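You operate a simulated robot arm through the tools that you are given. There is no shell and no other tool. Be economical: measure what you need, move in short steps, check, and stop when the job is done.

You are at the controls of a simulated two-armed robot. One attempt, no reset.

TASK
Pick up the blue paper roll with one hand, pass it to the other hand and put it on the panel of the light box. Count the pale wedges on the top of the left table, then put as many of the orange wedges from the top of the left table on the white end of the packing table. Fetch the black collar and set it on the far end of the right table. Take the black cord end and put it on the round template. Turn the red jig knob to 3. Open the left black door, put the purple banded block on the shelf in the left black cupboard and shut the door again. Open the steel drawer. Do these in any order. Set down upright: blue paper roll, purple banded block.
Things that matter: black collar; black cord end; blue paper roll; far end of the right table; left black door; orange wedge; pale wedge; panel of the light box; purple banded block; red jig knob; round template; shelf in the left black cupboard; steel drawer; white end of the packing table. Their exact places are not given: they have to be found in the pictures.

It is judged by the outcome, as a careful person would: the job done as asked, and still so three seconds after it is handed in. It fails if anything else is knocked over, pushed out of place, dropped, spilled or broken.

THE ROBOT
Two 7-joint arms with two-finger parallel grippers on one trunk, on a base that drives. Base frame: it is fixed to the floor where the robot stands at the start and does not move with it; the origin is under the middle of the robot, x ahead of it, y to its left, z up. Lengths are in m, angles in rad, forces in N, time in s.
The left shoulder is at the start at [0.06, 0.143, 0.891], the right one opposite. With the tool pointing down near the work surface each hand reaches from about 0.32 to 0.74 m from the robot's upright axis, wherever it stands, measured 20 degrees to its own side. Places, roughly: black collar (5x5x2 cm) [-6, 0.7, 0.9]; black cord end [-7.25, 0.75, 1]; blue paper roll (8x8x10 cm) [0.7, 0.1, 0.8]; far end of the right table [-7.1, 1.1, 0.9]; left black door [-7.5, -2.4, 0.5]; orange wedge (9x4x3 cm) [-2.8, 0.8, 0.9]; pale wedge (9x4x4 cm) [-3.6, 0.9, 0.9]; panel of the light box (24x25 cm) [0.52, 3.3, 0.9]; purple banded block (5x5x11 cm) [-8.2, -2.5, 1.1]; red jig knob [-8.9, 1.1, 0.9]; round template (10x10x1 cm) [-6.8, 0.9, 0.9]; shelf in the left black cupboard [-7.5, -2.7, 0.6]; steel drawer [-7.6, -0.7, 0.7]; white end of the packing table [-5.4, 4, 0.8]. Payload 1.57 kg a hand.
Tool frame (each hand has its own): the origin (TCP) lies between the finger pads and is the grasp point; the fingertips stand 0.03 m ahead of it; z points along the fingers, y is the line along which they close. The gripper opens to 0.11 m. The fingers are 0.024 m wide and 0.012 m thick; the gripper's body (0.048 by 0.112 m) begins 0.078 m behind the TCP.
Orientation is told as [roll, pitch, yaw] about the base's x, y, z axes, in that order, counted from this pose: with the fingers straight down and closing along the base's y, the tool's x points along the base's -x, its y along +y and its z along -z.

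THE INTERFACE
- The arms move only by the tool servo_tool. It takes "left_commands", "right_commands" or both (then of equal length, played together; a hand with none holds still); each is a list of rows, each a list of 7 numbers: the shift along the tool's x, y, z in m, then the turn, a rotation vector about the tool's x, y, z in rad, then the gripper command, from -1 (fully open) to 1 (shut), values between in proportion. In form: [[x, y, z, wx, wy, wz, fingers], ...]. A call has 1 to 8 rows; each row is the pose to reach, as a shift and turn from the pose commanded when the call began, along the tool's axes at that moment. A row lasts 0.2 s, in which the tool goes at most 0.05 m and 0.15 rad; a call with a longer step from one row to the next is refused whole, and so is a gripper value outside its range. Where a pose cannot be reached the arm comes as near as it can. A force on the tool above 40 N (or 10 N above the force at the start of the call, whichever is more), or a blocked arm, ends the call early, and 0.2 s more pass. Each finger travels about 0.045 m/s and halts on what it meets, pressing with about 23 N; the grip force reading is that of the motor and also rises with nothing between the fingers. The clock runs only during rows and for 0.2 s after the last one: add rows that repeat a pose to give the fingers time. The reply holds the time, the measured pose of the TCP, the force on the tool along the base axes, the opening and the grip force, in the units named above and with some noise, with the torque about the TCP (base axes, N m) and any sound that the robot's microphone picked up, and new pictures: "pictures" is both (left out), scene, wrist or none (wrist: the cameras of the hands that moved).
- Cameras (640 x 400 px; columns grow to the right, rows downward): "scene" is now at [0.0655, 0.0079, 1.5117]; the picture's right is [0.16, -0.99, 0.00], its down [-0.67, -0.11, -0.73] and it looks along [0.72, 0.11, -0.68] (base axes); focal length 268 px, centre (320, 200). "left" rides on the left gripper at [0.07, -0.016, -0.141] in its tool frame; the picture's right is [0.23, 0.97, 0.00], its down [-0.86, 0.20, -0.48] and it looks along [-0.47, 0.11, 0.88] (tool axes); focal length 222 px, centre (320, 200). "right" rides on the right gripper at [0.07, 0.016, -0.141] in its tool frame; the picture's right is [-0.23, 0.97, 0.00], its down [-0.86, -0.20, -0.48] and it looks along [-0.47, -0.11, 0.88] (tool axes); focal length 222 px, centre (320, 200).
- lift_body(by): slides the trunk up (or, below 0, down) by that many m; the arms and the scene camera ride with it, the base frame stays. It gives what a move gives, with no picture.
- steer(legs): drives the robot by 1 to 6 legs, each [ahead, left, turn to the left] in m, m and rad, along the robot's own axes; the way and the turn of a leg run together, so that a leg with both is an arc; at most 1.5 m and 3.142 rad a leg. The arms and the cameras ride along, it lands a little off, and it stops where it bumps. It gives what a move gives, and a new picture of the scene camera.
- aim_head(pan, tilt): turns the head with the scene camera to pan (to the left, within 1.501 rad either way) and tilt (down, from -0.506 to 1.204), counted from straight ahead of the robot. It gives what a move gives, and a new picture of the scene camera.
- locate(camera, pixels): there is no depth. For up to 12 entries [column, row, z] of the newest picture of that camera ("zoom" is the newest enlarged one), the place [x, y] in the base frame at which the ray of that pixel passes the height z, good to about 0.002 m, but the place of the scene camera against the robot may be out by one fixed shift of up to 0.018 m in any direction. No time passes.
- inspect(camera, box): a new picture of the part [left, top, right, bottom] of that camera's present view, enlarged. No time passes.
- job_done(): hands the job in; it is judged then, once.

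Keep the steps short. Do not move on a guess: measure, check each grasp and each placing, and mend mistakes. In all there are 329 turns and 360 pictures (those below and enlarged ones count). Leave the grippers open and the arms clear of the work at the hand-in unless told otherwise, and finish with a single line.

The tools are called after "Call:" as name(argument=value, ...) on one line, values as JSON. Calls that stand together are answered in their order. servo_tool: Moves the arms, as the interface text tells. Its arguments: {"type":"object","properties":{"left_commands":{"type":"array","items":{"type":"array","items":{"type":"number"}}},"right_commands":{"type":"array","items":{"type":"array","items":{"type":"number"}}},"pictures":{"type":"string","enum":["both","scene","wrist","none"]}},"required":[]} The other tools are called the same way: lift_body (by) slides the trunk up or down; steer (legs) drives the base; aim_head (pan, tilt) turns the head that bears the scene camera; locate (camera, pixels) gives the place at which the rays of pixels pass given heights; inspect (camera, box) takes an enlarged picture of a part of a camera's view; job_done () hands the job in.

At the start:

```text
time: 0.0
left_position: [0.4267, 0.3239, 0.9652]
left_tcp_rot: [-0.002, 0.001, 0.0]
left_force: [-0.4, -0.7, 0.3]
left_torque: [-0.02, 0.01, 0.02]
left_grip_width: 0.1099
left_grasp_force: 0.0
right_position: [0.5206, -0.1092, 1.0471]
right_tcp_rot: [0.001, 0.002, 0.0]
right_force: [0.0, -0.3, 0.1]
right_torque: [0.01, -0.02, 0.01]
right_grip_width: 0.1102
right_grasp_force: 0.1
trunk travel left (down, up): [-0.49, 0.1]
robot x, y, heading: [0.0006, 0.0022, -0.002]
head pan, tilt: [0.157, 0.749]
```

scene: 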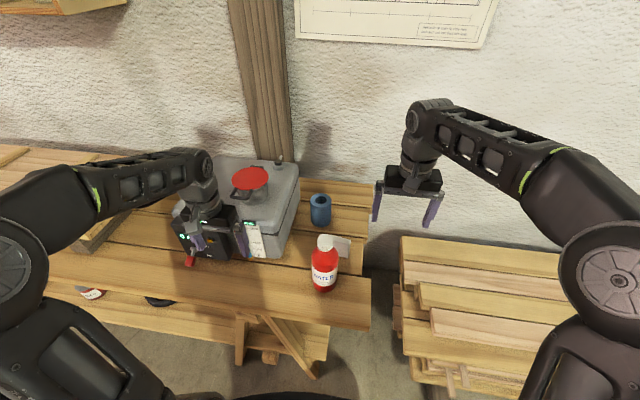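
right: 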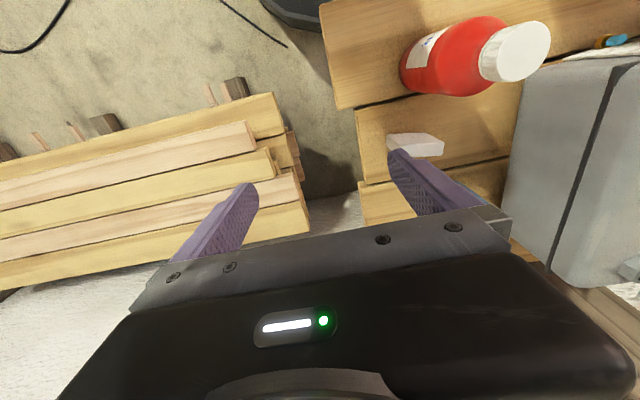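
left: 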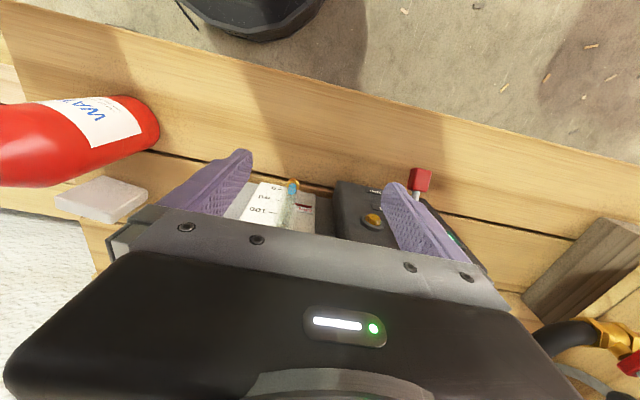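

The blue roll is at about (320,210) in the scene. I'll enlarge it and get its position.

Call:
inspect(camera="scene", box=[220, 150, 400, 300])

Call:
locate(camera="scene", pixels=[[320, 199, 0.85], [320, 222, 0.75], [320, 199, 0.83], [320, 222, 0.73], [324, 290, 0.75]])

```text
2.67 times, centred on (310, 225) of scene
```

zoom: 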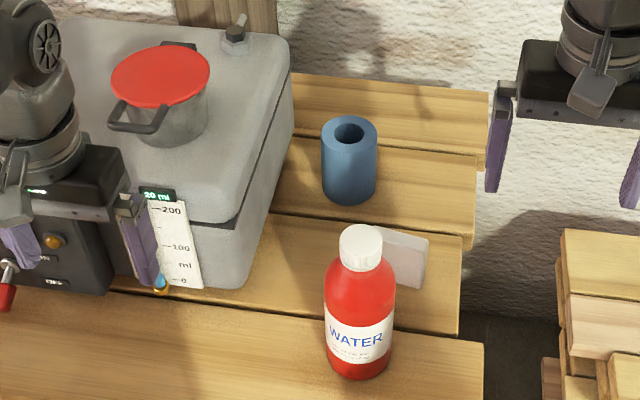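

```text
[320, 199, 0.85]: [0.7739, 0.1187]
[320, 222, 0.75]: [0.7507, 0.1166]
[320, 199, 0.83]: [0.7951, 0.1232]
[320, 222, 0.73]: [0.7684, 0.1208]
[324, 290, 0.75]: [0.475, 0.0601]
```

I'll move the right hand to just short of the roll so its wrist camera looks at it.

Call:
servo_tool(right_commands=[[-0.02, 0.04, 0, 0, 0, 0, -1], [-0.04, 0.08, 0, 0, 0, 0, -1], [-0.06, 0.12, 0, 0, 0, 0, -1], [-0.08, 0.16, 0, 0, 0, 0, -1], [-0.1, 0.2, 0, 0, 0, 0, -1], [-0.1, 0.2, 0, 0, 0, 0, -1]], pictures="wrist")

```text
time: 1.4
left_position: [0.4271, 0.3248, 0.9656]
left_tcp_rot: [-0.001, 0.002, 0.001]
left_force: [-0.7, -0.1, -0.1]
left_torque: [-0.02, -0.01, 0.01]
left_grip_width: 0.11
left_grasp_force: 0.2
right_position: [0.5407, -0.0694, 1.0475]
right_tcp_rot: [0.002, -0.005, 0.001]
right_force: [-0.4, 0.8, -0.9]
right_torque: [0.01, 0.04, -0.02]
right_grip_width: 0.1101
right_grasp_force: 0.1
right hand out of reach, approached as far as the arm can: row 2, 3, 4, 5, 6
trunk travel left (down, up): [-0.49, 0.1]
robot x, y, heading: [-0.0, -0.003, -0.0]
head pan, tilt: [0.157, 0.749]
```

right: 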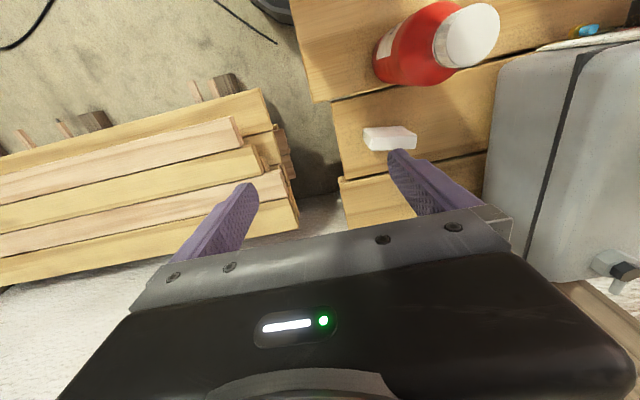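

The right hand cannot reach there. I'll check where the table's front edge is before driving nearer.

Call:
locate(camera="scene", pixels=[[368, 328, 0.75], [150, 296, 0.75], [372, 184, 0.75], [322, 226, 0.75], [250, 258, 0.75], [282, 258, 0.75]])

Call:
aim_head(pan=0.1, tilt=1.2)

```text
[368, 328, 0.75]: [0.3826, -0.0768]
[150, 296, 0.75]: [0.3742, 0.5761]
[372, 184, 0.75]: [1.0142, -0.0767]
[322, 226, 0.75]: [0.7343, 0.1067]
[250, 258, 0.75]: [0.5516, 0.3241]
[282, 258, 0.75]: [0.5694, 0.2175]
```

```text
time: 2.3
left_position: [0.4273, 0.3251, 0.965]
left_tcp_rot: [-0.001, 0.001, -0.001]
left_force: [-0.2, -0.6, -0.3]
left_torque: [0.01, -0.03, -0.01]
left_grip_width: 0.1099
left_grasp_force: 0.0
right_position: [0.5407, -0.0703, 1.0474]
right_tcp_rot: [0.002, -0.004, 0.0]
right_force: [0.3, 0.7, 0.0]
right_torque: [0.03, 0.02, 0.02]
right_grip_width: 0.1101
right_grasp_force: 0.0
trunk travel left (down, up): [-0.49, 0.1]
robot x, y, heading: [-0.0016, 0.0024, 0.001]
head pan, tilt: [0.099, 1.201]
```

scene: 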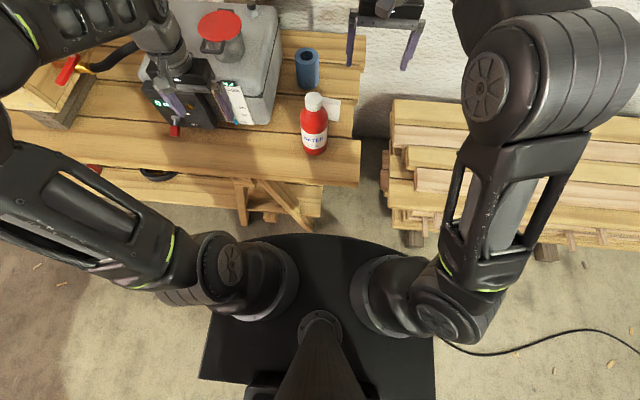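

The table edge is at x≈0.38 and the robot base is behind it. I'll raise the left hand clear of the instrument first, then drive ahead 0.1 m, turning right 0.2 rad.

Call:
servo_tool(left_commands=[[0.01, -0.01, -0.045, 0, 0, 0, -1], [0.03, -0.03, -0.08, 0, 0, 0, -1], [0.05, -0.05, -0.11, 0, 0, 0, -1], [0.05, -0.05, -0.11, 0, 0, 0, -1]], right_commands=[[0, -0.04, 0, 0, 0, 0, -1], [0, -0.08, 0, 0, 0, 0, -1], [0, -0.12, 0, 0, 0, 0, -1], [0, -0.12, 0, 0, 0, 0, -1]], pictures="none")

Call:
steer(legs=[[0, 0, -0.2], [0.1, 0.02, 0]])

```text
time: 3.3
left_position: [0.3775, 0.2752, 1.0748]
left_tcp_rot: [0.0, 0.0, 0.0]
left_force: [0.9, -0.6, -1.3]
left_torque: [0.01, 0.01, 0.02]
left_grip_width: 0.1099
left_grasp_force: 0.0
right_position: [0.5425, -0.1912, 1.0494]
right_tcp_rot: [-0.001, -0.001, 0.001]
right_force: [0.0, -0.7, 0.4]
right_torque: [-0.02, 0.01, -0.01]
right_grip_width: 0.11
right_grasp_force: 0.0
trunk travel left (down, up): [-0.49, 0.1]
robot x, y, heading: [0.0037, 0.0029, -0.002]
head pan, tilt: [0.099, 1.201]
```

```text
time: 5.2
left_position: [0.5273, 0.1927, 1.0737]
left_tcp_rot: [0.0, 0.003, -0.203]
left_force: [0.0, -0.1, -0.5]
left_torque: [-0.01, 0.03, 0.01]
left_grip_width: 0.1101
left_grasp_force: 0.1
right_position: [0.5967, -0.2961, 1.0484]
right_tcp_rot: [0.0, 0.004, -0.204]
right_force: [0.9, 0.5, -0.2]
right_torque: [0.0, 0.04, -0.04]
right_grip_width: 0.1098
right_grasp_force: 0.0
trunk travel left (down, up): [-0.49, 0.1]
robot x, y, heading: [0.1033, 0.0009, -0.206]
head pan, tilt: [0.099, 1.201]
```

scene: 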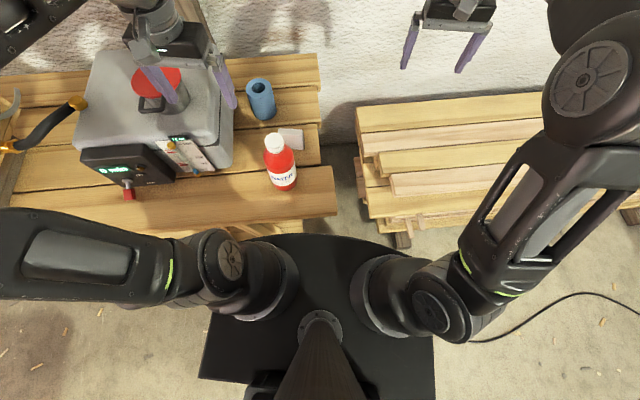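

Left hand next: shift right first, then forward toward the roll, staying high, and look with its wrist camera.

Call:
servo_tool(left_commands=[[0, -0.045, -0.01, 0, 0, 0, -1], [-0.04, -0.06, -0.02, 0, 0, 0, -1], [-0.08, -0.06, -0.02, 0, 0, 0, -1], [-0.12, -0.06, -0.02, 0, 0, 0, -1], [-0.16, -0.055, -0.02, 0, 0, 0, -1], [-0.2, -0.05, -0.01, 0, 0, 0, -1], [-0.22, -0.045, 0, 0, 0, 0, -1]], pictures="both")

```text
time: 6.8
left_position: [0.6785, 0.1058, 1.0497]
left_tcp_rot: [0.0, -0.005, -0.201]
left_force: [-0.3, 0.2, -0.4]
left_torque: [-0.03, 0.02, -0.01]
left_grip_width: 0.1099
left_grasp_force: 0.1
left hand out of reach, approached as far as the arm can: row 2, 3, 4, 5, 6, 7
right_position: [0.5956, -0.2967, 1.0496]
right_tcp_rot: [0.001, -0.001, -0.202]
right_force: [0.3, 0.0, -0.7]
right_torque: [0.01, 0.04, -0.06]
right_grip_width: 0.1098
right_grasp_force: 0.1
trunk travel left (down, up): [-0.49, 0.1]
robot x, y, heading: [0.1006, -0.0001, -0.198]
head pan, tilt: [0.099, 1.201]
```

scene: 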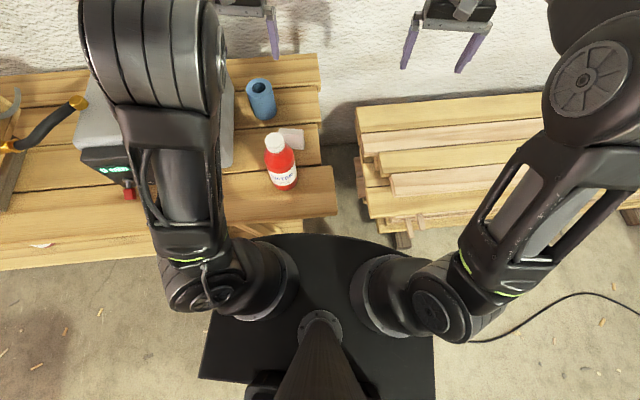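
left: 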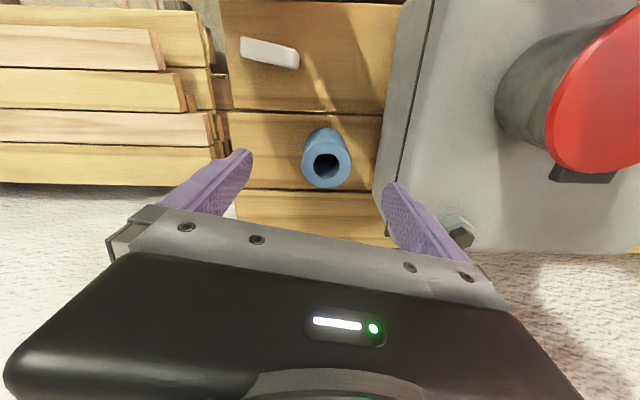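

Call:
locate(camera="left", pixels=[[327, 165, 0.85], [327, 165, 0.8], [327, 138, 0.75], [302, 165, 0.85], [351, 165, 0.85]])

Call:
locate(camera="scene", pixels=[[259, 86, 0.85], [259, 86, 0.8], [265, 110, 0.75], [265, 110, 0.7]])

```text
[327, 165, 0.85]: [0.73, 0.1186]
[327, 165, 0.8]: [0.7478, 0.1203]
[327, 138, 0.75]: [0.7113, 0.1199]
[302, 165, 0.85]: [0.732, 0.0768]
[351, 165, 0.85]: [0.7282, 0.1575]
```

```text
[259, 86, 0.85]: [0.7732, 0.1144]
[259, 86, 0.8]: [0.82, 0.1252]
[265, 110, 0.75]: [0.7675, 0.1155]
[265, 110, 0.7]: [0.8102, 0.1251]
```

Call:
inspect(camera="left", box=[270, 110, 390, 210])

Call:
inspect(camera="scene", box=[220, 60, 310, 130])

```text
4.00 times, centred on (330, 160) of left
```

zoom: 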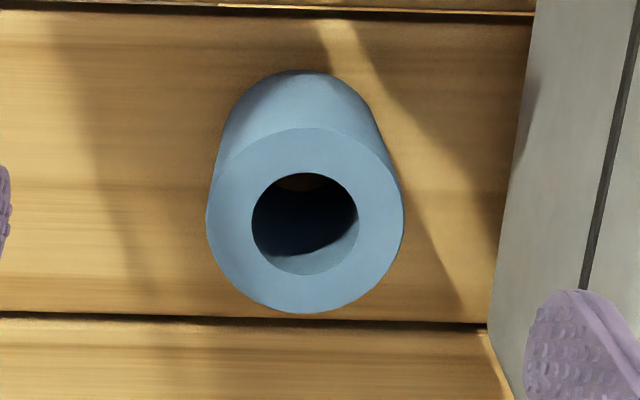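

```text
5.71 times, centred on (265, 95) of scene
```

zoom: 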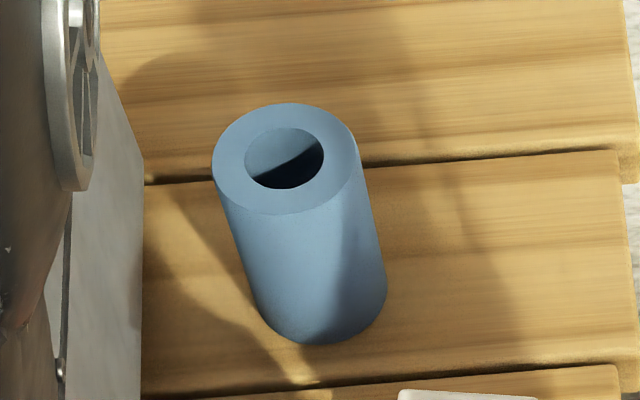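

From the wrist view, the roll's centre is about (0.731, 0.1185) with its top at z≈0.846. I'll move over it and lower partway, then check.

Call:
servo_tool(left_commands=[[0, 0.01, 0.03, 0, 0, 0, -1], [-0.02, 0.023, 0.05, 0, 0, 0, -1], [-0.04, 0.023, 0.08, 0, 0, 0, -1], [-0.049, 0.023, 0.11, 0, 0, 0, -1], [-0.049, 0.023, 0.13, 0, 0, 0, -1], [-0.049, 0.023, 0.13, 0, 0, 0, -1]], pictures="wrist")

```text
time: 8.2
left_position: [0.6946, 0.1025, 0.9294]
left_tcp_rot: [0.0, -0.002, -0.201]
left_force: [0.8, 0.1, -1.0]
left_torque: [-0.02, 0.0, 0.01]
left_grip_width: 0.11
left_grasp_force: 0.0
left hand out of reach, approached as far as the arm can: row 2, 3, 4, 5, 6
right_position: [0.5948, -0.2969, 1.0496]
right_tcp_rot: [0.0, -0.001, -0.204]
right_force: [-0.3, 0.5, 0.7]
right_torque: [0.01, 0.0, 0.02]
right_grip_width: 0.11
right_grasp_force: 0.0
trunk travel left (down, up): [-0.49, 0.1]
robot x, y, heading: [0.1029, -0.0006, -0.203]
head pan, tilt: [0.099, 1.201]
```

left: 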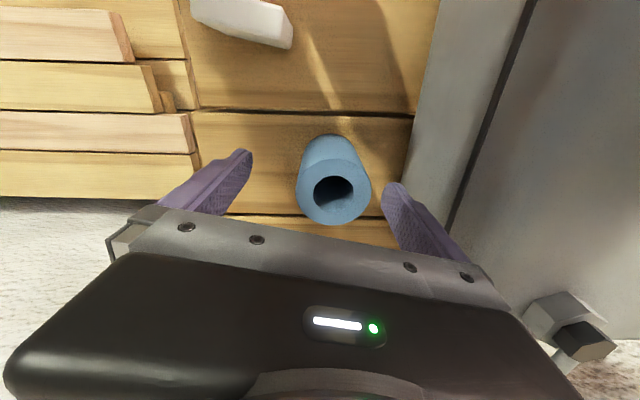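

The arm is at its limit, so I'll drive ahead 0.06 m.

Call:
steer(legs=[[0.06, 0.02, 0]])

Call:
servo_tool(left_commands=[[0.01, 0, 0, 0, 0, 0, -1], [0.01, 0, 0, 0, 0, 0, -1]], pictures="wrist")

```text
time: 9.0
left_position: [0.7035, 0.1043, 0.9301]
left_tcp_rot: [0.0, -0.004, -0.201]
left_force: [-0.1, -0.7, 0.4]
left_torque: [0.0, -0.03, -0.01]
left_grip_width: 0.1101
left_grasp_force: 0.0
right_position: [0.6045, -0.2961, 1.0498]
right_tcp_rot: [0.0, 0.0, -0.198]
right_force: [0.1, 0.2, 0.7]
right_torque: [-0.02, -0.03, 0.04]
right_grip_width: 0.11
right_grasp_force: 0.2
trunk travel left (down, up): [-0.49, 0.1]
robot x, y, heading: [0.1127, -0.0014, -0.199]
head pan, tilt: [0.099, 1.201]
stopped in leg 1: the robot was blocked; the commanded pose is now the measured one
```

scene: 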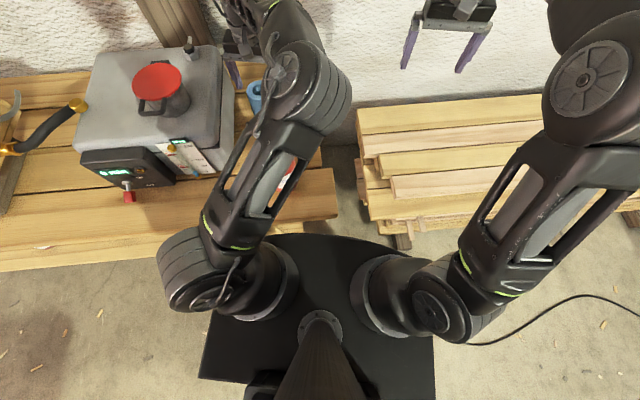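

```text
time: 9.6
left_position: [0.6922, 0.1049, 0.9286]
left_tcp_rot: [0.001, -0.001, -0.2]
left_force: [-0.8, 0.9, 0.4]
left_torque: [0.01, 0.01, 0.01]
left_grip_width: 0.1102
left_grasp_force: 0.1
right_position: [0.6052, -0.2947, 1.0491]
right_tcp_rot: [0.0, -0.001, -0.201]
right_force: [0.1, 0.6, -0.4]
right_torque: [-0.06, 0.0, 0.06]
right_grip_width: 0.1101
right_grasp_force: 0.1
trunk travel left (down, up): [-0.49, 0.1]
robot x, y, heading: [0.111, -0.0017, -0.192]
head pan, tilt: [0.099, 1.201]
```

left: 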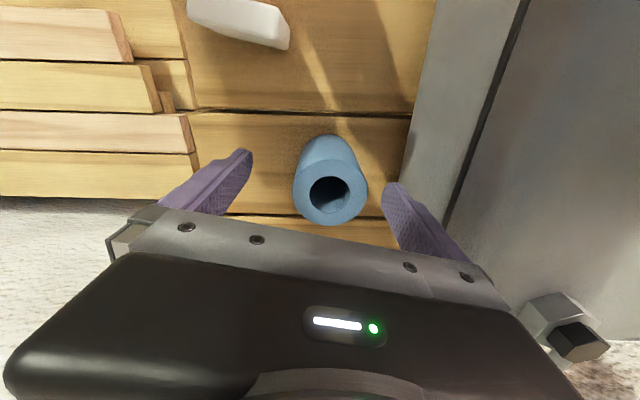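

It's blocked by the table. I'll raise the trunk, which gives the down-pointing hand more reach, then move over the roll.

Call:
lift_body(by=0.1)

Call:
servo_tool(left_commands=[[0, 0.01, 0.04, 0, 0, 0, -1], [-0.01, 0.015, 0.08, 0, 0, 0, -1], [-0.025, 0.02, 0.1, 0, 0, 0, -1], [-0.038, 0.02, 0.11, 0, 0, 0, -1], [-0.038, 0.02, 0.11, 0, 0, 0, -1]], pictures="wrist")

```text
time: 10.9
left_position: [0.6935, 0.105, 1.0292]
left_tcp_rot: [0.001, -0.003, -0.202]
left_force: [-0.1, 0.2, 0.3]
left_torque: [0.01, -0.02, -0.01]
left_grip_width: 0.1101
left_grasp_force: 0.2
right_position: [0.6045, -0.2959, 1.1494]
right_tcp_rot: [-0.002, -0.002, -0.202]
right_force: [1.3, -0.2, -0.2]
right_torque: [0.02, 0.05, 0.0]
right_grip_width: 0.1099
right_grasp_force: 0.1
trunk travel left (down, up): [-0.59, 0.0]
robot x, y, heading: [0.111, -0.0018, -0.202]
head pan, tilt: [0.099, 1.201]
```

```text
time: 12.2
left_position: [0.6886, 0.0967, 0.9375]
left_tcp_rot: [0.001, -0.003, -0.202]
left_force: [0.7, 0.0, -0.8]
left_torque: [-0.02, -0.02, 0.0]
left_grip_width: 0.11
left_grasp_force: 0.2
left hand out of reach, approached as far as the arm can: row 1, 2, 3, 4, 5
right_position: [0.6043, -0.2949, 1.1494]
right_tcp_rot: [0.0, -0.002, -0.198]
right_force: [0.9, -0.1, 0.2]
right_torque: [-0.01, 0.0, -0.01]
right_grip_width: 0.1099
right_grasp_force: 0.1
trunk travel left (down, up): [-0.59, 0.0]
robot x, y, heading: [0.1106, -0.0022, -0.197]
head pan, tilt: [0.099, 1.201]
```

left: 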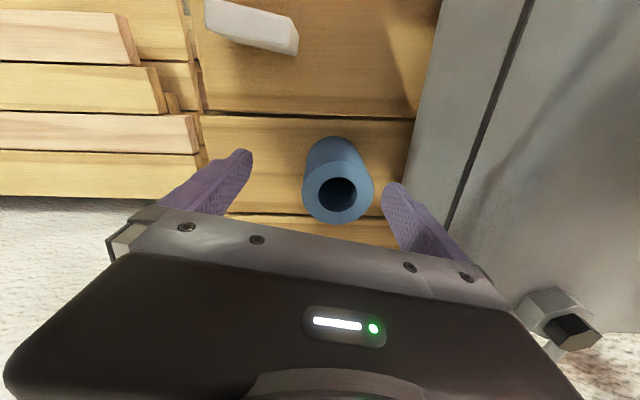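

I'll test which direction is limiting with small moves, no pictures.

Call:
servo_tool(left_commands=[[0, 0.01, 0, 0, 0, 0, -1], [0, 0.02, 0, 0, 0, 0, -1], [0, 0.02, 0, 0, 0, 0, -1]], pictures="none")

Call:
servo_tool(left_commands=[[0, 0, 0.02, 0, 0, 0, -1], [0, 0, 0.04, 0, 0, 0, -1], [0, 0, 0.04, 0, 0, 0, -1]], pictures="none")

Call:
servo_tool(left_commands=[[-0.02, 0, 0, 0, 0, 0, -1], [-0.04, 0, 0, 0, 0, 0, -1], [-0.04, 0, 0, 0, 0, 0, -1]], pictures="none")

```text
time: 12.9
left_position: [0.6878, 0.0961, 0.9375]
left_tcp_rot: [0.001, -0.002, -0.2]
left_force: [0.0, 1.0, -0.2]
left_torque: [-0.01, 0.03, -0.03]
left_grip_width: 0.11
left_grasp_force: 0.1
left hand out of reach, approached as far as the arm can: row 1, 2, 3
right_position: [0.6058, -0.2937, 1.1488]
right_tcp_rot: [0.0, 0.0, -0.201]
right_force: [-0.2, -0.3, -0.4]
right_torque: [0.02, -0.04, 0.01]
right_grip_width: 0.1098
right_grasp_force: 0.0
trunk travel left (down, up): [-0.59, 0.0]
robot x, y, heading: [0.1153, -0.001, -0.197]
head pan, tilt: [0.099, 1.201]
```

```text
time: 13.8
left_position: [0.6873, 0.0956, 0.9287]
left_tcp_rot: [0.001, -0.007, -0.201]
left_force: [-0.1, -0.4, -0.8]
left_torque: [-0.01, -0.05, 0.03]
left_grip_width: 0.11
left_grasp_force: 0.3
left hand out of reach, approached as far as the arm can: row 1, 2, 3
right_position: [0.6041, -0.2958, 1.1492]
right_tcp_rot: [0.001, -0.001, -0.2]
right_force: [-0.6, 0.4, 0.0]
right_torque: [0.0, 0.03, 0.01]
right_grip_width: 0.1102
right_grasp_force: 0.0
trunk travel left (down, up): [-0.59, 0.0]
robot x, y, heading: [0.1129, -0.0004, -0.199]
head pan, tilt: [0.099, 1.201]
```

```text
time: 14.6
left_position: [0.701, 0.0742, 0.9456]
left_tcp_rot: [0.001, -0.007, -0.202]
left_force: [1.1, -0.4, -0.4]
left_torque: [0.0, 0.0, 0.0]
left_grip_width: 0.1101
left_grasp_force: 0.0
left hand out of reach, approached as far as the arm can: row 1, 2, 3
right_position: [0.6043, -0.2958, 1.1483]
right_tcp_rot: [0.001, 0.0, -0.202]
right_force: [0.5, 0.4, 0.0]
right_torque: [0.01, 0.0, 0.01]
right_grip_width: 0.1099
right_grasp_force: 0.0
trunk travel left (down, up): [-0.59, 0.0]
robot x, y, heading: [0.1093, -0.0038, -0.196]
head pan, tilt: [0.099, 1.201]
```

The arm seems locally stuck at a joint limit. I'll retract back and to the left, then approach again.

Call:
servo_tool(left_commands=[[0.03, 0, -0.03, 0, 0, 0, -1], [0.06, 0.02, -0.05, 0, 0, 0, -1], [0.1, 0.04, -0.06, 0, 0, 0, -1], [0.14, 0.06, -0.06, 0, 0, 0, -1], [0.18, 0.08, -0.06, 0, 0, 0, -1], [0.22, 0.08, -0.06, 0, 0, 0, -1], [0.22, 0.08, -0.06, 0, 0, 0, -1]], pictures="none")

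Call:
servo_tool(left_commands=[[-0.03, 0, 0, 0, 0, 0, -1], [-0.06, 0, 0, 0, 0, 0, -1], [-0.09, 0, 0, 0, 0, 0, -1], [-0.12, 0, 0, 0, 0, 0, -1], [-0.15, 0, 0, 0, 0, 0, -1], [-0.17, 0, 0, 0, 0, 0, -1], [-0.17, 0, 0, 0, 0, 0, -1]], pictures="scene")

```text
time: 16.1
left_position: [0.5075, 0.1952, 1.0046]
left_tcp_rot: [0.004, -0.008, -0.206]
left_force: [20.8, -5.2, 1.3]
left_torque: [-0.05, -0.61, -1.41]
left_grip_width: 0.1101
left_grasp_force: 0.1
right_position: [0.6068, -0.2967, 1.1478]
right_tcp_rot: [0.001, 0.003, -0.202]
right_force: [0.4, 1.4, -0.7]
right_torque: [0.01, -0.02, 0.0]
right_grip_width: 0.11
right_grasp_force: 0.0
trunk travel left (down, up): [-0.59, 0.0]
robot x, y, heading: [0.1097, -0.0052, -0.199]
head pan, tilt: [0.099, 1.201]
```

```text
time: 17.8
left_position: [0.6661, 0.1633, 1.0061]
left_tcp_rot: [-0.001, -0.003, -0.201]
left_force: [-0.4, -0.2, -0.4]
left_torque: [-0.06, 0.03, -0.03]
left_grip_width: 0.11
left_grasp_force: 0.0
right_position: [0.6046, -0.2957, 1.1494]
right_tcp_rot: [0.001, -0.001, -0.198]
right_force: [-0.7, 0.1, 0.5]
right_torque: [-0.02, -0.01, 0.01]
right_grip_width: 0.1102
right_grasp_force: 0.0
trunk travel left (down, up): [-0.59, 0.0]
robot x, y, heading: [0.1112, 0.0018, -0.197]
head pan, tilt: [0.099, 1.201]
```

scene: 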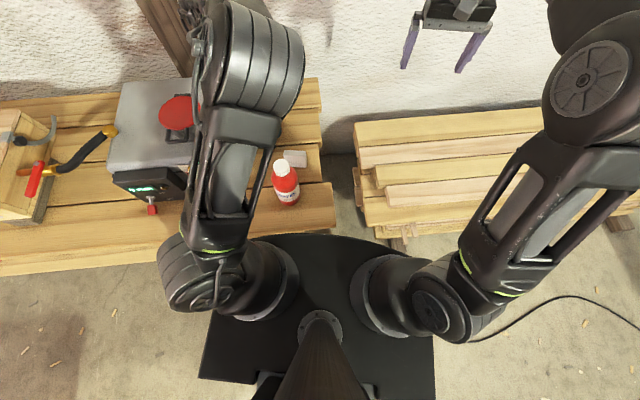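

A 20 N force showed up during the retreat. I'll check that nothing was disturbed.

Call:
inspect(camera="scene", box=[80, 60, 340, 230])

Call:
inspect(camera="left", box=[0, 0, 640, 400])

```text
2.35 times, centred on (210, 145) of scene
```

zoom: 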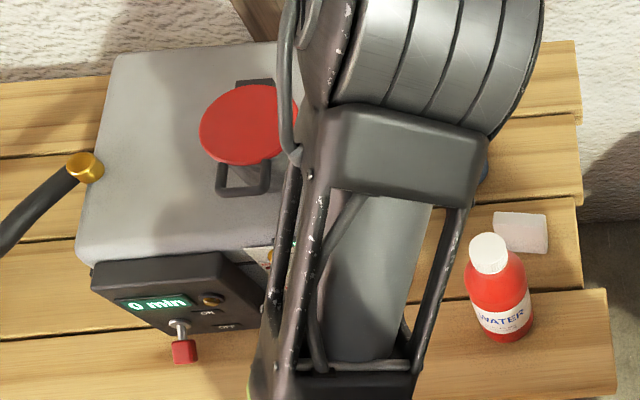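

```text
1.00 times, centred on (320, 200) of left (not enlarged: the box is as wide or as high as the picture)
```

zoom: 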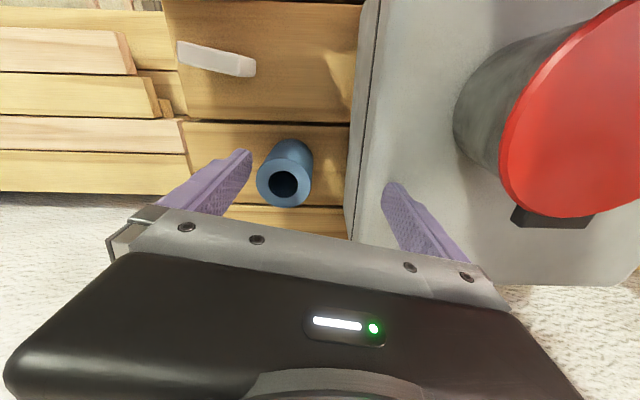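

Call:
locate(camera="left", pixels=[[455, 115, 0.92], [347, 200, 0.92], [535, 215, 1.02], [505, 150, 1.03], [284, 182, 0.85]])

Call:
locate(camera="scene", pixels=[[178, 113, 1.03], [178, 138, 1.0]])

```text
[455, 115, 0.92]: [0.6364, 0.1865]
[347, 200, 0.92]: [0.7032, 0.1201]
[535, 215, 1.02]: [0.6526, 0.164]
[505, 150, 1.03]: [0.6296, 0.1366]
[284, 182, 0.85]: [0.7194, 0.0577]
```

```text
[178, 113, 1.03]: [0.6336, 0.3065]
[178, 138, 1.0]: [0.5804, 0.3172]
```

The "left" positions there used an older picture, so I'll repeat with the newest enlarged one.

Call:
locate(camera="zoom", pixels=[[455, 115, 0.92], [347, 200, 0.92], [535, 215, 1.02], [500, 150, 1.03], [284, 182, 0.846], [284, 182, 0.85]])

```text
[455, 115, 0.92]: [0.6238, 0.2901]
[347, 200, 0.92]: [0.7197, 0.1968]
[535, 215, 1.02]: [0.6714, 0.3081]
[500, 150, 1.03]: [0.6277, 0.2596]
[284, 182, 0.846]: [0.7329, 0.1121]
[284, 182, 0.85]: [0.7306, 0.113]
```

The roll is confirmed at about (0.732, 0.113). I'll slide over it at the current height with fingers slightly narrowed to clear the grey box.

Call:
servo_tool(left_commands=[[0, -0.034, 0, 0, 0, 0, -0.8], [-0.025, -0.034, 0.01, 0, 0, 0, -0.8], [-0.05, -0.034, 0.03, 0, 0, 0, -0.8], [-0.075, -0.034, 0.06, 0, 0, 0, -0.8], [-0.075, -0.034, 0.08, 0, 0, 0, -0.8], [-0.075, -0.034, 0.08, 0, 0, 0, -0.8]], pictures="wrist")

```text
time: 19.1
left_position: [0.6946, 0.0979, 0.9684]
left_tcp_rot: [0.0, -0.003, -0.2]
left_force: [0.5, 0.0, -0.3]
left_torque: [-0.02, 0.04, -0.04]
left_grip_width: 0.0991
left_grasp_force: 0.1
left hand out of reach, approached as far as the arm can: row 3, 4, 5, 6
right_position: [0.6038, -0.2954, 1.1493]
right_tcp_rot: [0.0, -0.001, -0.201]
right_force: [-0.3, -1.1, -0.3]
right_torque: [-0.03, -0.01, 0.02]
right_grip_width: 0.11
right_grasp_force: 0.0
trunk travel left (down, up): [-0.59, 0.0]
robot x, y, heading: [0.1106, -0.0009, -0.197]
head pan, tilt: [0.099, 1.201]
```

left: 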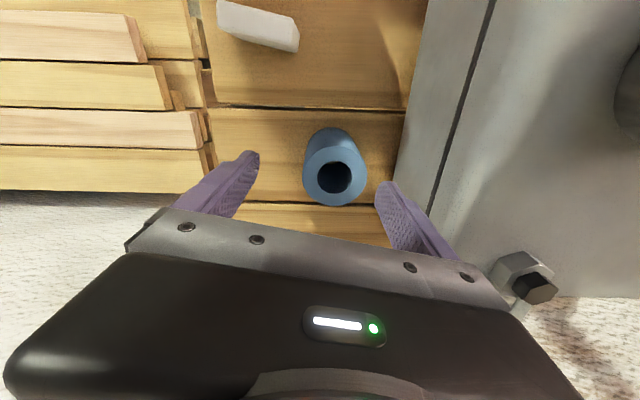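

Pointing straight down limits the reach. Tilting the fingers forward about the closing axis will extend it and still fit a cylinder, so I'll tilt 0.45 rad and move on.

Call:
servo_tool(left_commands=[[0, 0, 0, 0, -0.15, 0, -0.8], [0, 0, 0, 0, -0.3, 0, -0.8], [0, 0, 0, 0, -0.45, 0, -0.8], [-0.02, 0.015, 0, 0, -0.45, 0, -0.8], [-0.035, 0.023, 0.02, 0, -0.45, 0, -0.8], [-0.035, 0.023, 0.04, 0, -0.45, 0, -0.8], [-0.035, 0.023, 0.04, 0, -0.45, 0, -0.8]], pictures="wrist")

```text
time: 20.8
left_position: [0.7316, 0.1151, 0.9296]
left_tcp_rot: [0.0, -0.453, -0.201]
left_force: [0.3, 0.8, 0.7]
left_torque: [-0.02, -0.01, -0.02]
left_grip_width: 0.0992
left_grasp_force: 0.0
right_position: [0.605, -0.2949, 1.1496]
right_tcp_rot: [0.0, -0.001, -0.2]
right_force: [-0.8, 0.6, -0.6]
right_torque: [-0.02, -0.02, 0.01]
right_grip_width: 0.11
right_grasp_force: 0.1
trunk travel left (down, up): [-0.59, 0.0]
robot x, y, heading: [0.1116, 0.0011, -0.2]
head pan, tilt: [0.099, 1.201]
```

left: 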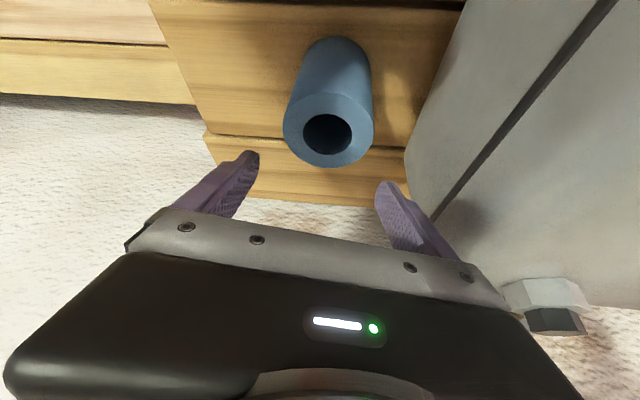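

Call:
locate(camera="left", pixels=[[328, 130, 0.846], [325, 60, 0.76], [410, 195, 0.75]])

```text
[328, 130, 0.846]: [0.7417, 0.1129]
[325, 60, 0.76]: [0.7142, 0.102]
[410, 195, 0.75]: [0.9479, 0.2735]
```

Lower straight down onto the roll.

Call:
servo_tool(left_commands=[[0.015, -0.001, 0.035, 0, 0, 0, -0.8], [0.03, -0.002, 0.07, 0, 0, 0, -0.8], [0.038, -0.002, 0.088, 0, 0, 0, -0.8], [0.038, -0.002, 0.088, 0, 0, 0, -0.8]], pictures="wrist")

```text
time: 21.8
left_position: [0.7216, 0.1016, 0.8446]
left_tcp_rot: [0.0, -0.454, -0.2]
left_force: [0.1, 0.8, 0.0]
left_torque: [-0.04, 0.0, 0.0]
left_grip_width: 0.0995
left_grasp_force: 0.1
left hand out of reach, approached as far as the arm can: row 2, 3, 4
right_position: [0.6046, -0.2947, 1.1489]
right_tcp_rot: [0.001, 0.0, -0.2]
right_force: [0.0, 0.1, -0.4]
right_torque: [-0.01, 0.0, -0.03]
right_grip_width: 0.11
right_grasp_force: 0.0
trunk travel left (down, up): [-0.59, 0.0]
robot x, y, heading: [0.1093, 0.0, -0.197]
head pan, tilt: [0.099, 1.201]
```

left: 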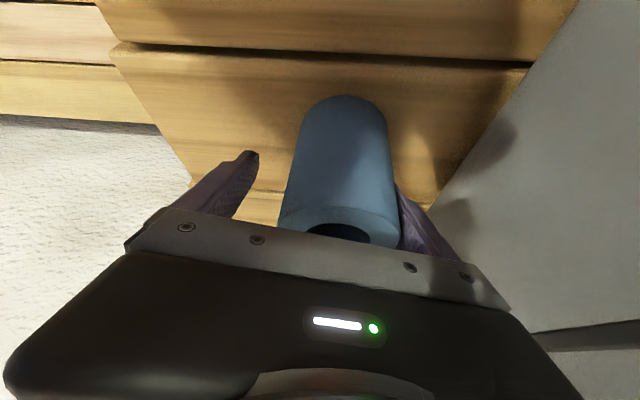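

Slightly short, with the roll off-centre toward the left finger. I'll tilt a bit more and correct sideways.

Call:
servo_tool(left_commands=[[0, 0, 0, 0, -0.1, 0, -0.8], [0, 0.0, 0, 0, -0.2, 0, -0.8], [-0.005, 0.006, 0.005, 0, -0.25, 0, -0.8], [-0.008, 0.012, 0.01, 0, -0.25, 0, -0.8], [-0.008, 0.012, 0.01, 0, -0.25, 0, -0.8]], pictures="wrist")

```text
time: 22.9
left_position: [0.7301, 0.1054, 0.845]
left_tcp_rot: [0.003, -0.703, -0.2]
left_force: [-0.5, -0.1, 0.0]
left_torque: [0.02, 0.0, 0.0]
left_grip_width: 0.0991
left_grasp_force: 0.0
left hand out of reach, approached as far as the arm can: row 4, 5
right_position: [0.6044, -0.2955, 1.1497]
right_tcp_rot: [0.001, 0.001, -0.2]
right_force: [0.2, 0.0, -0.6]
right_torque: [0.01, -0.01, 0.02]
right_grip_width: 0.1098
right_grasp_force: 0.1
trunk travel left (down, up): [-0.59, 0.0]
robot x, y, heading: [0.1145, 0.0015, -0.206]
head pan, tilt: [0.099, 1.201]
```

left: 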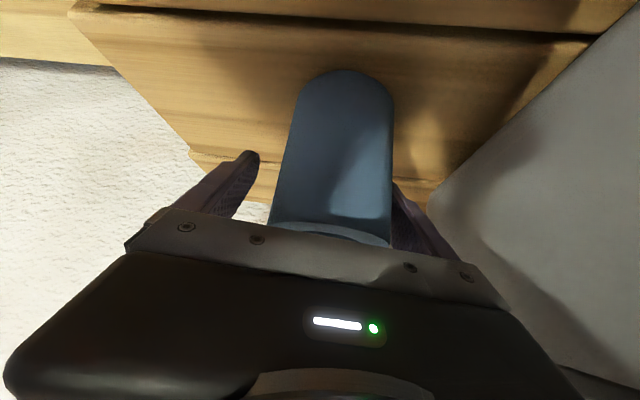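

Lower another 1.2 cm, then close.

Call:
servo_tool(left_commands=[[0.008, 0.004, 0.009, 0, 0, 0, -0.8], [0.008, 0.004, 0.009, 0, 0, 0, -0.4], [0.008, 0.004, 0.009, 0, 0, 0, 0.2], [0.008, 0.004, 0.009, 0, 0, 0, 0.2], [0.008, 0.004, 0.009, 0, 0, 0, 0.2], [0.008, 0.004, 0.009, 0, 0, 0, 0.2]], pictures="wrist")

```text
time: 24.4
left_position: [0.7261, 0.104, 0.8386]
left_tcp_rot: [0.002, -0.702, -0.202]
left_force: [-0.6, 0.5, 1.6]
left_torque: [0.0, 0.05, -0.03]
left_grip_width: 0.0725
left_grasp_force: 22.9
left hand out of reach, approached as far as the arm can: row 1, 2, 3, 4, 5, 6
right_position: [0.6045, -0.2946, 1.1492]
right_tcp_rot: [0.0, -0.001, -0.2]
right_force: [0.2, -0.3, -1.1]
right_torque: [0.02, 0.01, 0.03]
right_grip_width: 0.1102
right_grasp_force: 0.1
trunk travel left (down, up): [-0.59, 0.0]
robot x, y, heading: [0.1095, -0.0004, -0.201]
head pan, tilt: [0.099, 1.201]
```

left: 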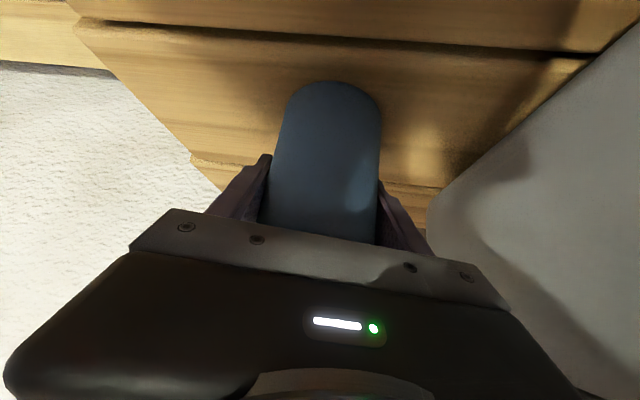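

Gripped at 0.0725 m. Lift straight up 0.12 m.

Call:
servo_tool(left_commands=[[-0.013, 0, -0.015, 0, 0, 0, 0.2], [-0.032, 0, -0.038, 0, 0, 0, 0.2], [-0.058, 0, -0.069, 0, 0, 0, 0.2], [-0.077, 0, -0.092, 0, 0, 0, 0.2], [-0.077, 0, -0.092, 0, 0, 0, 0.2]], pictures="both")

```text
time: 25.6
left_position: [0.7238, 0.104, 0.9598]
left_tcp_rot: [0.002, -0.702, -0.201]
left_force: [-0.3, -0.1, 0.0]
left_torque: [0.03, 0.0, 0.04]
left_grip_width: 0.0441
left_grasp_force: 0.1
right_position: [0.6043, -0.2953, 1.1495]
right_tcp_rot: [-0.001, -0.001, -0.2]
right_force: [0.0, -0.3, 0.4]
right_torque: [-0.01, -0.04, -0.01]
right_grip_width: 0.1099
right_grasp_force: 0.1
trunk travel left (down, up): [-0.59, 0.0]
robot x, y, heading: [0.1106, 0.0019, -0.201]
head pan, tilt: [0.099, 1.201]
```

scene: 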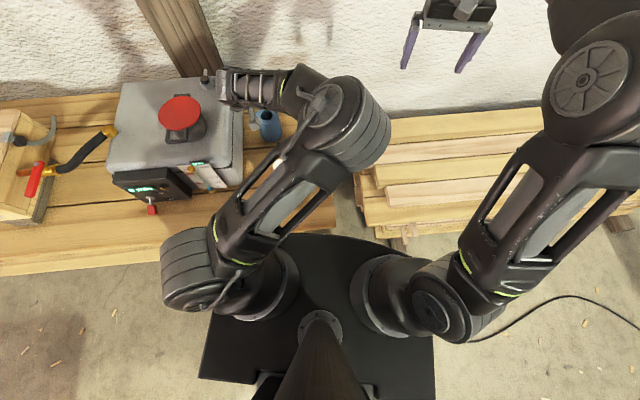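
left: 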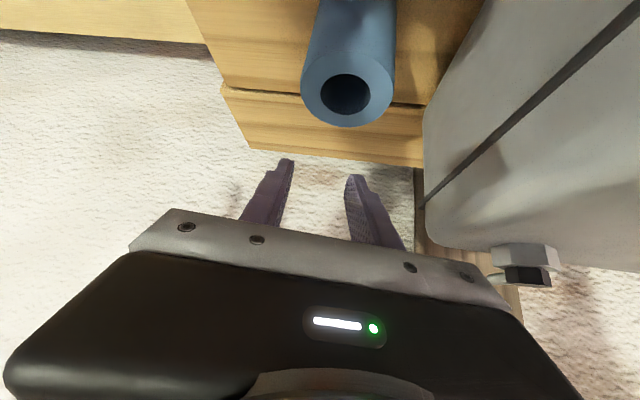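

It slipped off but the roll is still standing. I'll measure it again and reopen.

Call:
locate(camera="left", pixels=[[347, 92, 0.846], [347, 127, 0.846], [347, 62, 0.846], [301, 92, 0.846], [393, 92, 0.846]])

Call:
servo_tool(left_commands=[[0, 0, 0, 0, 0, 0, -0.8], [0, 0, 0, 0, 0, 0, -0.8], [0, 0, 0, 0, 0, 0, -0.8]], pictures="none")

Call:
inspect(camera="left", box=[270, 0, 430, 140])

```text
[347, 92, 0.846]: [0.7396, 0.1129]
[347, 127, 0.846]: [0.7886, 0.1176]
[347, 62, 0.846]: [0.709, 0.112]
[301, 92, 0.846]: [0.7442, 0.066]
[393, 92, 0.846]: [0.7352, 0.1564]
```

```text
time: 26.4
left_position: [0.7246, 0.1049, 0.9596]
left_tcp_rot: [-0.001, -0.701, -0.201]
left_force: [0.0, -0.1, -0.4]
left_torque: [-0.04, -0.01, -0.03]
left_grip_width: 0.0987
left_grasp_force: 0.1
right_position: [0.6046, -0.2953, 1.1485]
right_tcp_rot: [0.0, 0.0, -0.202]
right_force: [0.0, -0.1, 0.3]
right_torque: [-0.04, -0.03, -0.02]
right_grip_width: 0.1101
right_grasp_force: 0.1
trunk travel left (down, up): [-0.59, 0.0]
robot x, y, heading: [0.1101, -0.0006, -0.198]
head pan, tilt: [0.099, 1.201]
```

```text
2.86 times, centred on (350, 70) of left
```

zoom: 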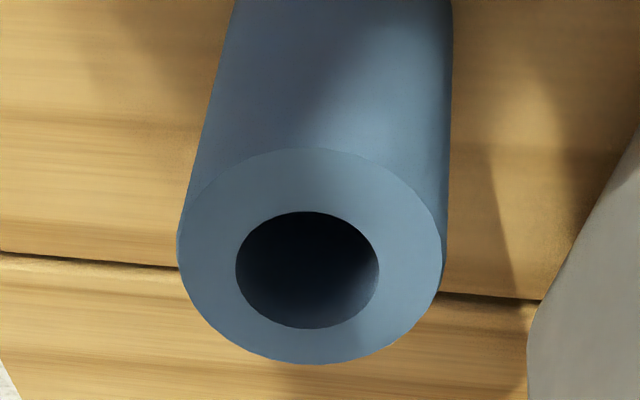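

Comparing the two views puts the top nearer z≈0.88 with a diameter of about 0.072. I'll locate it again at that height.

Call:
locate(camera="zoom", pixels=[[310, 256, 0.88], [178, 256, 0.88], [441, 256, 0.88], [310, 148, 0.88], [310, 364, 0.88]])

```text
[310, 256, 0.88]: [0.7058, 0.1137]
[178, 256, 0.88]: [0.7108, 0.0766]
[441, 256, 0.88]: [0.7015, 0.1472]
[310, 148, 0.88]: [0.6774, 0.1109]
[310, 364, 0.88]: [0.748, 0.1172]
```

The roll centre is (0.712, 0.114) with top z=0.88. I'll untilt to 0.45 rad and move above it.

Call:
servo_tool(left_commands=[[0, 0, 0, 0, 0.12, 0, -0.8], [0.015, 0.003, 0.007, 0, 0.25, 0, -0.8], [0.03, 0.006, 0.014, 0, 0.25, 0, -0.8], [0.03, 0.006, 0.014, 0, 0.25, 0, -0.8]], pictures="wrist")

```text
time: 27.4
left_position: [0.7122, 0.1127, 0.9282]
left_tcp_rot: [0.0, -0.453, -0.2]
left_force: [0.2, 1.2, -0.1]
left_torque: [-0.02, -0.02, 0.03]
left_grip_width: 0.0991
left_grasp_force: 0.1
right_position: [0.6053, -0.2958, 1.1486]
right_tcp_rot: [0.0, 0.001, -0.2]
right_force: [-0.3, 0.1, 0.1]
right_torque: [-0.03, -0.03, -0.02]
right_grip_width: 0.1102
right_grasp_force: 0.0
trunk travel left (down, up): [-0.59, 0.0]
robot x, y, heading: [0.1142, -0.001, -0.196]
head pan, tilt: [0.099, 1.201]
```

left: 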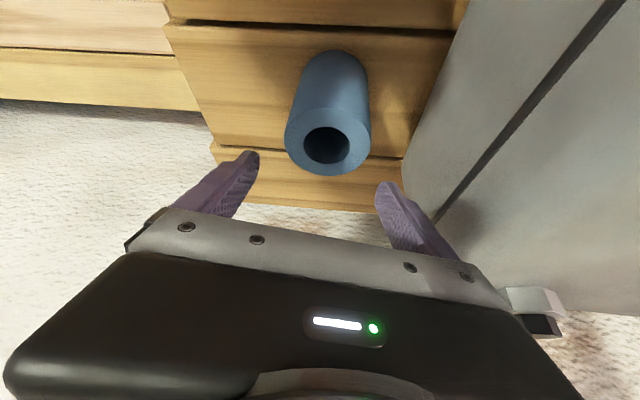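

Now straight down 0.07 (tool x +0.0305, z +0.063), then close.

Call:
servo_tool(left_commands=[[0.015, 0.001, 0.031, 0, 0, 0, -0.8], [0.0305, 0.001, 0.063, 0, 0, 0, -0.8], [0.0305, 0.001, 0.063, 0, 0, 0, -0.8], [0.0305, 0.001, 0.063, 0, 0, 0, -0.3], [0.0305, 0.001, 0.063, 0, 0, 0, 0.2], [0.0305, 0.001, 0.063, 0, 0, 0, 0.2], [0.0305, 0.001, 0.063, 0, 0, 0, 0.2]], pictures="wrist")

```text
time: 28.9
left_position: [0.7136, 0.1143, 0.8593]
left_tcp_rot: [0.0, -0.454, -0.201]
left_force: [0.3, 0.9, 0.3]
left_torque: [-0.04, -0.02, 0.0]
left_grip_width: 0.0736
left_grasp_force: 22.8
right_position: [0.6048, -0.2949, 1.1488]
right_tcp_rot: [-0.001, 0.002, -0.2]
right_force: [-0.8, -0.2, -0.2]
right_torque: [0.02, 0.03, -0.01]
right_grip_width: 0.1103
right_grasp_force: 0.1
trunk travel left (down, up): [-0.59, 0.0]
robot x, y, heading: [0.1112, -0.0007, -0.201]
head pan, tilt: [0.099, 1.201]
```

left: 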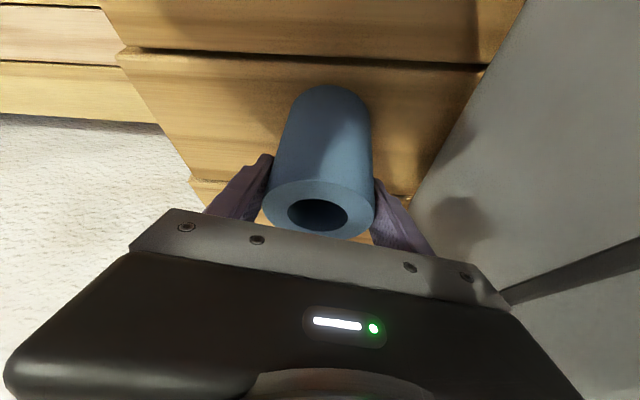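

Well centred. Lift.

Call:
servo_tool(left_commands=[[-0.004, 0, -0.009, 0, 0, 0, 0.4], [-0.013, 0, -0.027, 0, 0, 0, 0.4], [-0.03, 0, -0.063, 0, 0, 0, 0.4], [-0.048, 0, -0.1, 0, 0, 0, 0.4], [-0.048, 0, -0.1, 0, 0, 0, 0.4]], pictures="wrist")

```text
time: 30.1
left_position: [0.7118, 0.1134, 0.9708]
left_tcp_rot: [0.0, -0.453, -0.202]
left_force: [-0.6, 0.3, -2.4]
left_torque: [-0.02, 0.02, 0.02]
left_grip_width: 0.073
left_grasp_force: 23.1
right_position: [0.6045, -0.2952, 1.1488]
right_tcp_rot: [-0.002, 0.0, -0.202]
right_force: [0.1, 0.0, 0.1]
right_torque: [-0.01, 0.01, 0.01]
right_grip_width: 0.1101
right_grasp_force: 0.1
trunk travel left (down, up): [-0.59, 0.0]
robot x, y, heading: [0.1109, 0.0024, -0.2]
head pan, tilt: [0.099, 1.201]
```

left: 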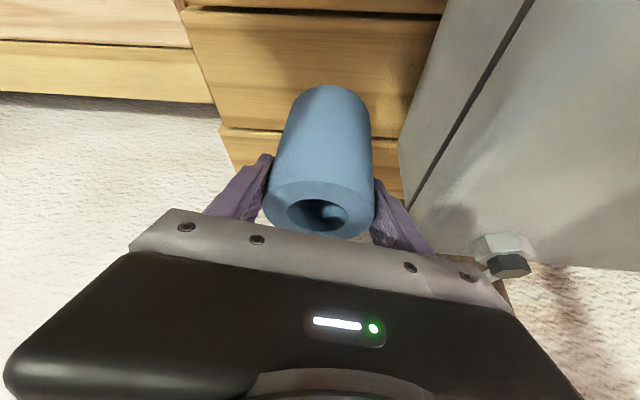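

Holding well. Raise another 0.1 m to clear the bottle and box, then back straight away from the table.

Call:
servo_tool(left_commands=[[-0.015, 0, -0.03, 0, 0, 0, 0.4], [-0.03, 0, -0.06, 0, 0, 0, 0.4], [-0.044, 0, -0.09, 0, 0, 0, 0.4], [-0.044, 0, -0.09, 0, 0, 0, 0.4]], pictures="none")

Call:
steer(legs=[[-0.4, -0.08, 0]])

```text
time: 31.1
left_position: [0.7115, 0.1131, 1.0703]
left_tcp_rot: [0.0, -0.452, -0.201]
left_force: [0.0, -0.9, -1.7]
left_torque: [0.0, 0.01, 0.02]
left_grip_width: 0.0732
left_grasp_force: 22.3
right_position: [0.6047, -0.2963, 1.1475]
right_tcp_rot: [0.0, 0.0, -0.201]
right_force: [-1.0, -0.3, 0.0]
right_torque: [-0.01, -0.01, 0.02]
right_grip_width: 0.1101
right_grasp_force: 0.0
trunk travel left (down, up): [-0.59, 0.0]
robot x, y, heading: [0.1097, -0.0029, -0.198]
head pan, tilt: [0.099, 1.201]
```

```text
time: 33.7
left_position: [0.3059, 0.1142, 1.0705]
left_tcp_rot: [0.0, -0.454, -0.202]
left_force: [0.5, 0.1, -1.3]
left_torque: [0.0, 0.0, -0.01]
left_grip_width: 0.0731
left_grasp_force: 23.2
right_position: [0.1993, -0.2957, 1.1487]
right_tcp_rot: [0.0, -0.001, -0.201]
right_force: [-0.9, 0.5, -0.9]
right_torque: [0.03, -0.03, -0.01]
right_grip_width: 0.1101
right_grasp_force: 0.1
trunk travel left (down, up): [-0.59, 0.0]
robot x, y, heading: [-0.295, 0.0003, -0.198]
head pan, tilt: [0.099, 1.201]
```

scene: 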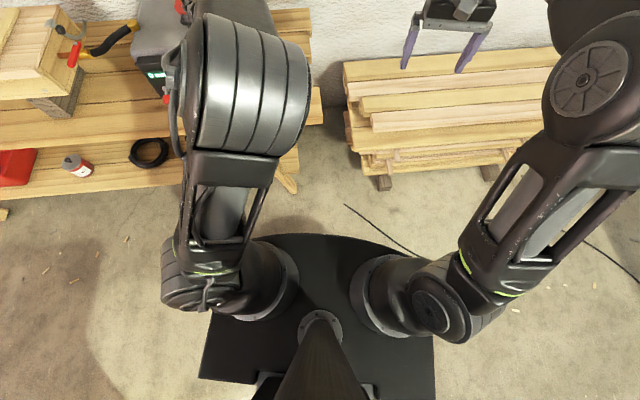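

We're clear of the table. For the hand-over I'll bring the roll to the middle, yawing the left hand 0.8 rad to the right so its body leans left, and move the right hand outward.

Call:
servo_tool(left_commands=[[0.015, -0.028, -0.002, 0.058, 0, 0.12, 0.4], [0.03, -0.057, -0.004, 0.116, 0, 0.24, 0.4], [0.045, -0.085, -0.005, 0.174, 0, 0.36, 0.4], [0.06, -0.113, -0.007, 0.232, 0, 0.48, 0.4], [0.075, -0.14, -0.009, 0.29, 0, 0.6, 0.4], [0.09, -0.17, -0.01, 0.348, 0, 0.72, 0.4], [0.09, -0.17, -0.01, 0.348, 0, 0.72, 0.4]], right_commands=[[0.02, -0.01, 0, 0, 0, 0, -1], [0.04, -0.02, 0, 0, 0, 0, -1], [0.06, -0.03, 0, 0, 0, 0, -1], [0.08, -0.04, 0, 0, 0, 0, -1], [0.1, -0.05, 0, 0, 0, 0, -1], [0.12, -0.06, 0, 0, 0, 0, -1], [0.12, -0.06, 0, 0, 0, 0, -1]], pictures="scene")

```text
time: 35.3
left_position: [0.1893, -0.0354, 1.0394]
left_tcp_rot: [0.002, -0.449, -1.003]
left_force: [0.4, 1.9, -1.4]
left_torque: [-0.01, -0.01, -0.01]
left_grip_width: 0.0733
left_grasp_force: 23.3
right_position: [0.0704, -0.3297, 1.1495]
right_tcp_rot: [0.001, 0.0, -0.2]
right_force: [0.6, 0.2, -0.3]
right_torque: [0.0, -0.01, 0.0]
right_grip_width: 0.1096
right_grasp_force: 0.1
trunk travel left (down, up): [-0.59, 0.0]
robot x, y, heading: [-0.2941, -0.0023, -0.203]
head pan, tilt: [0.099, 1.201]
```

scene: 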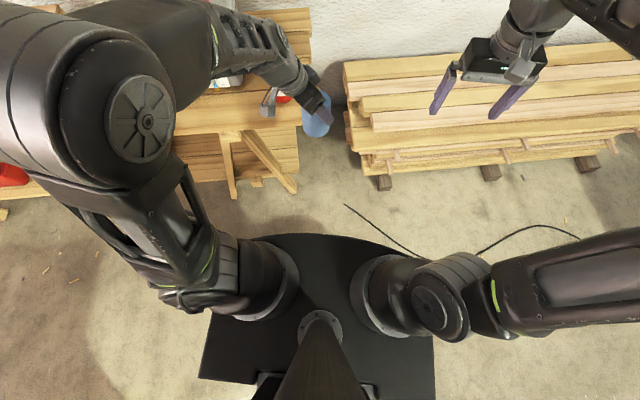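

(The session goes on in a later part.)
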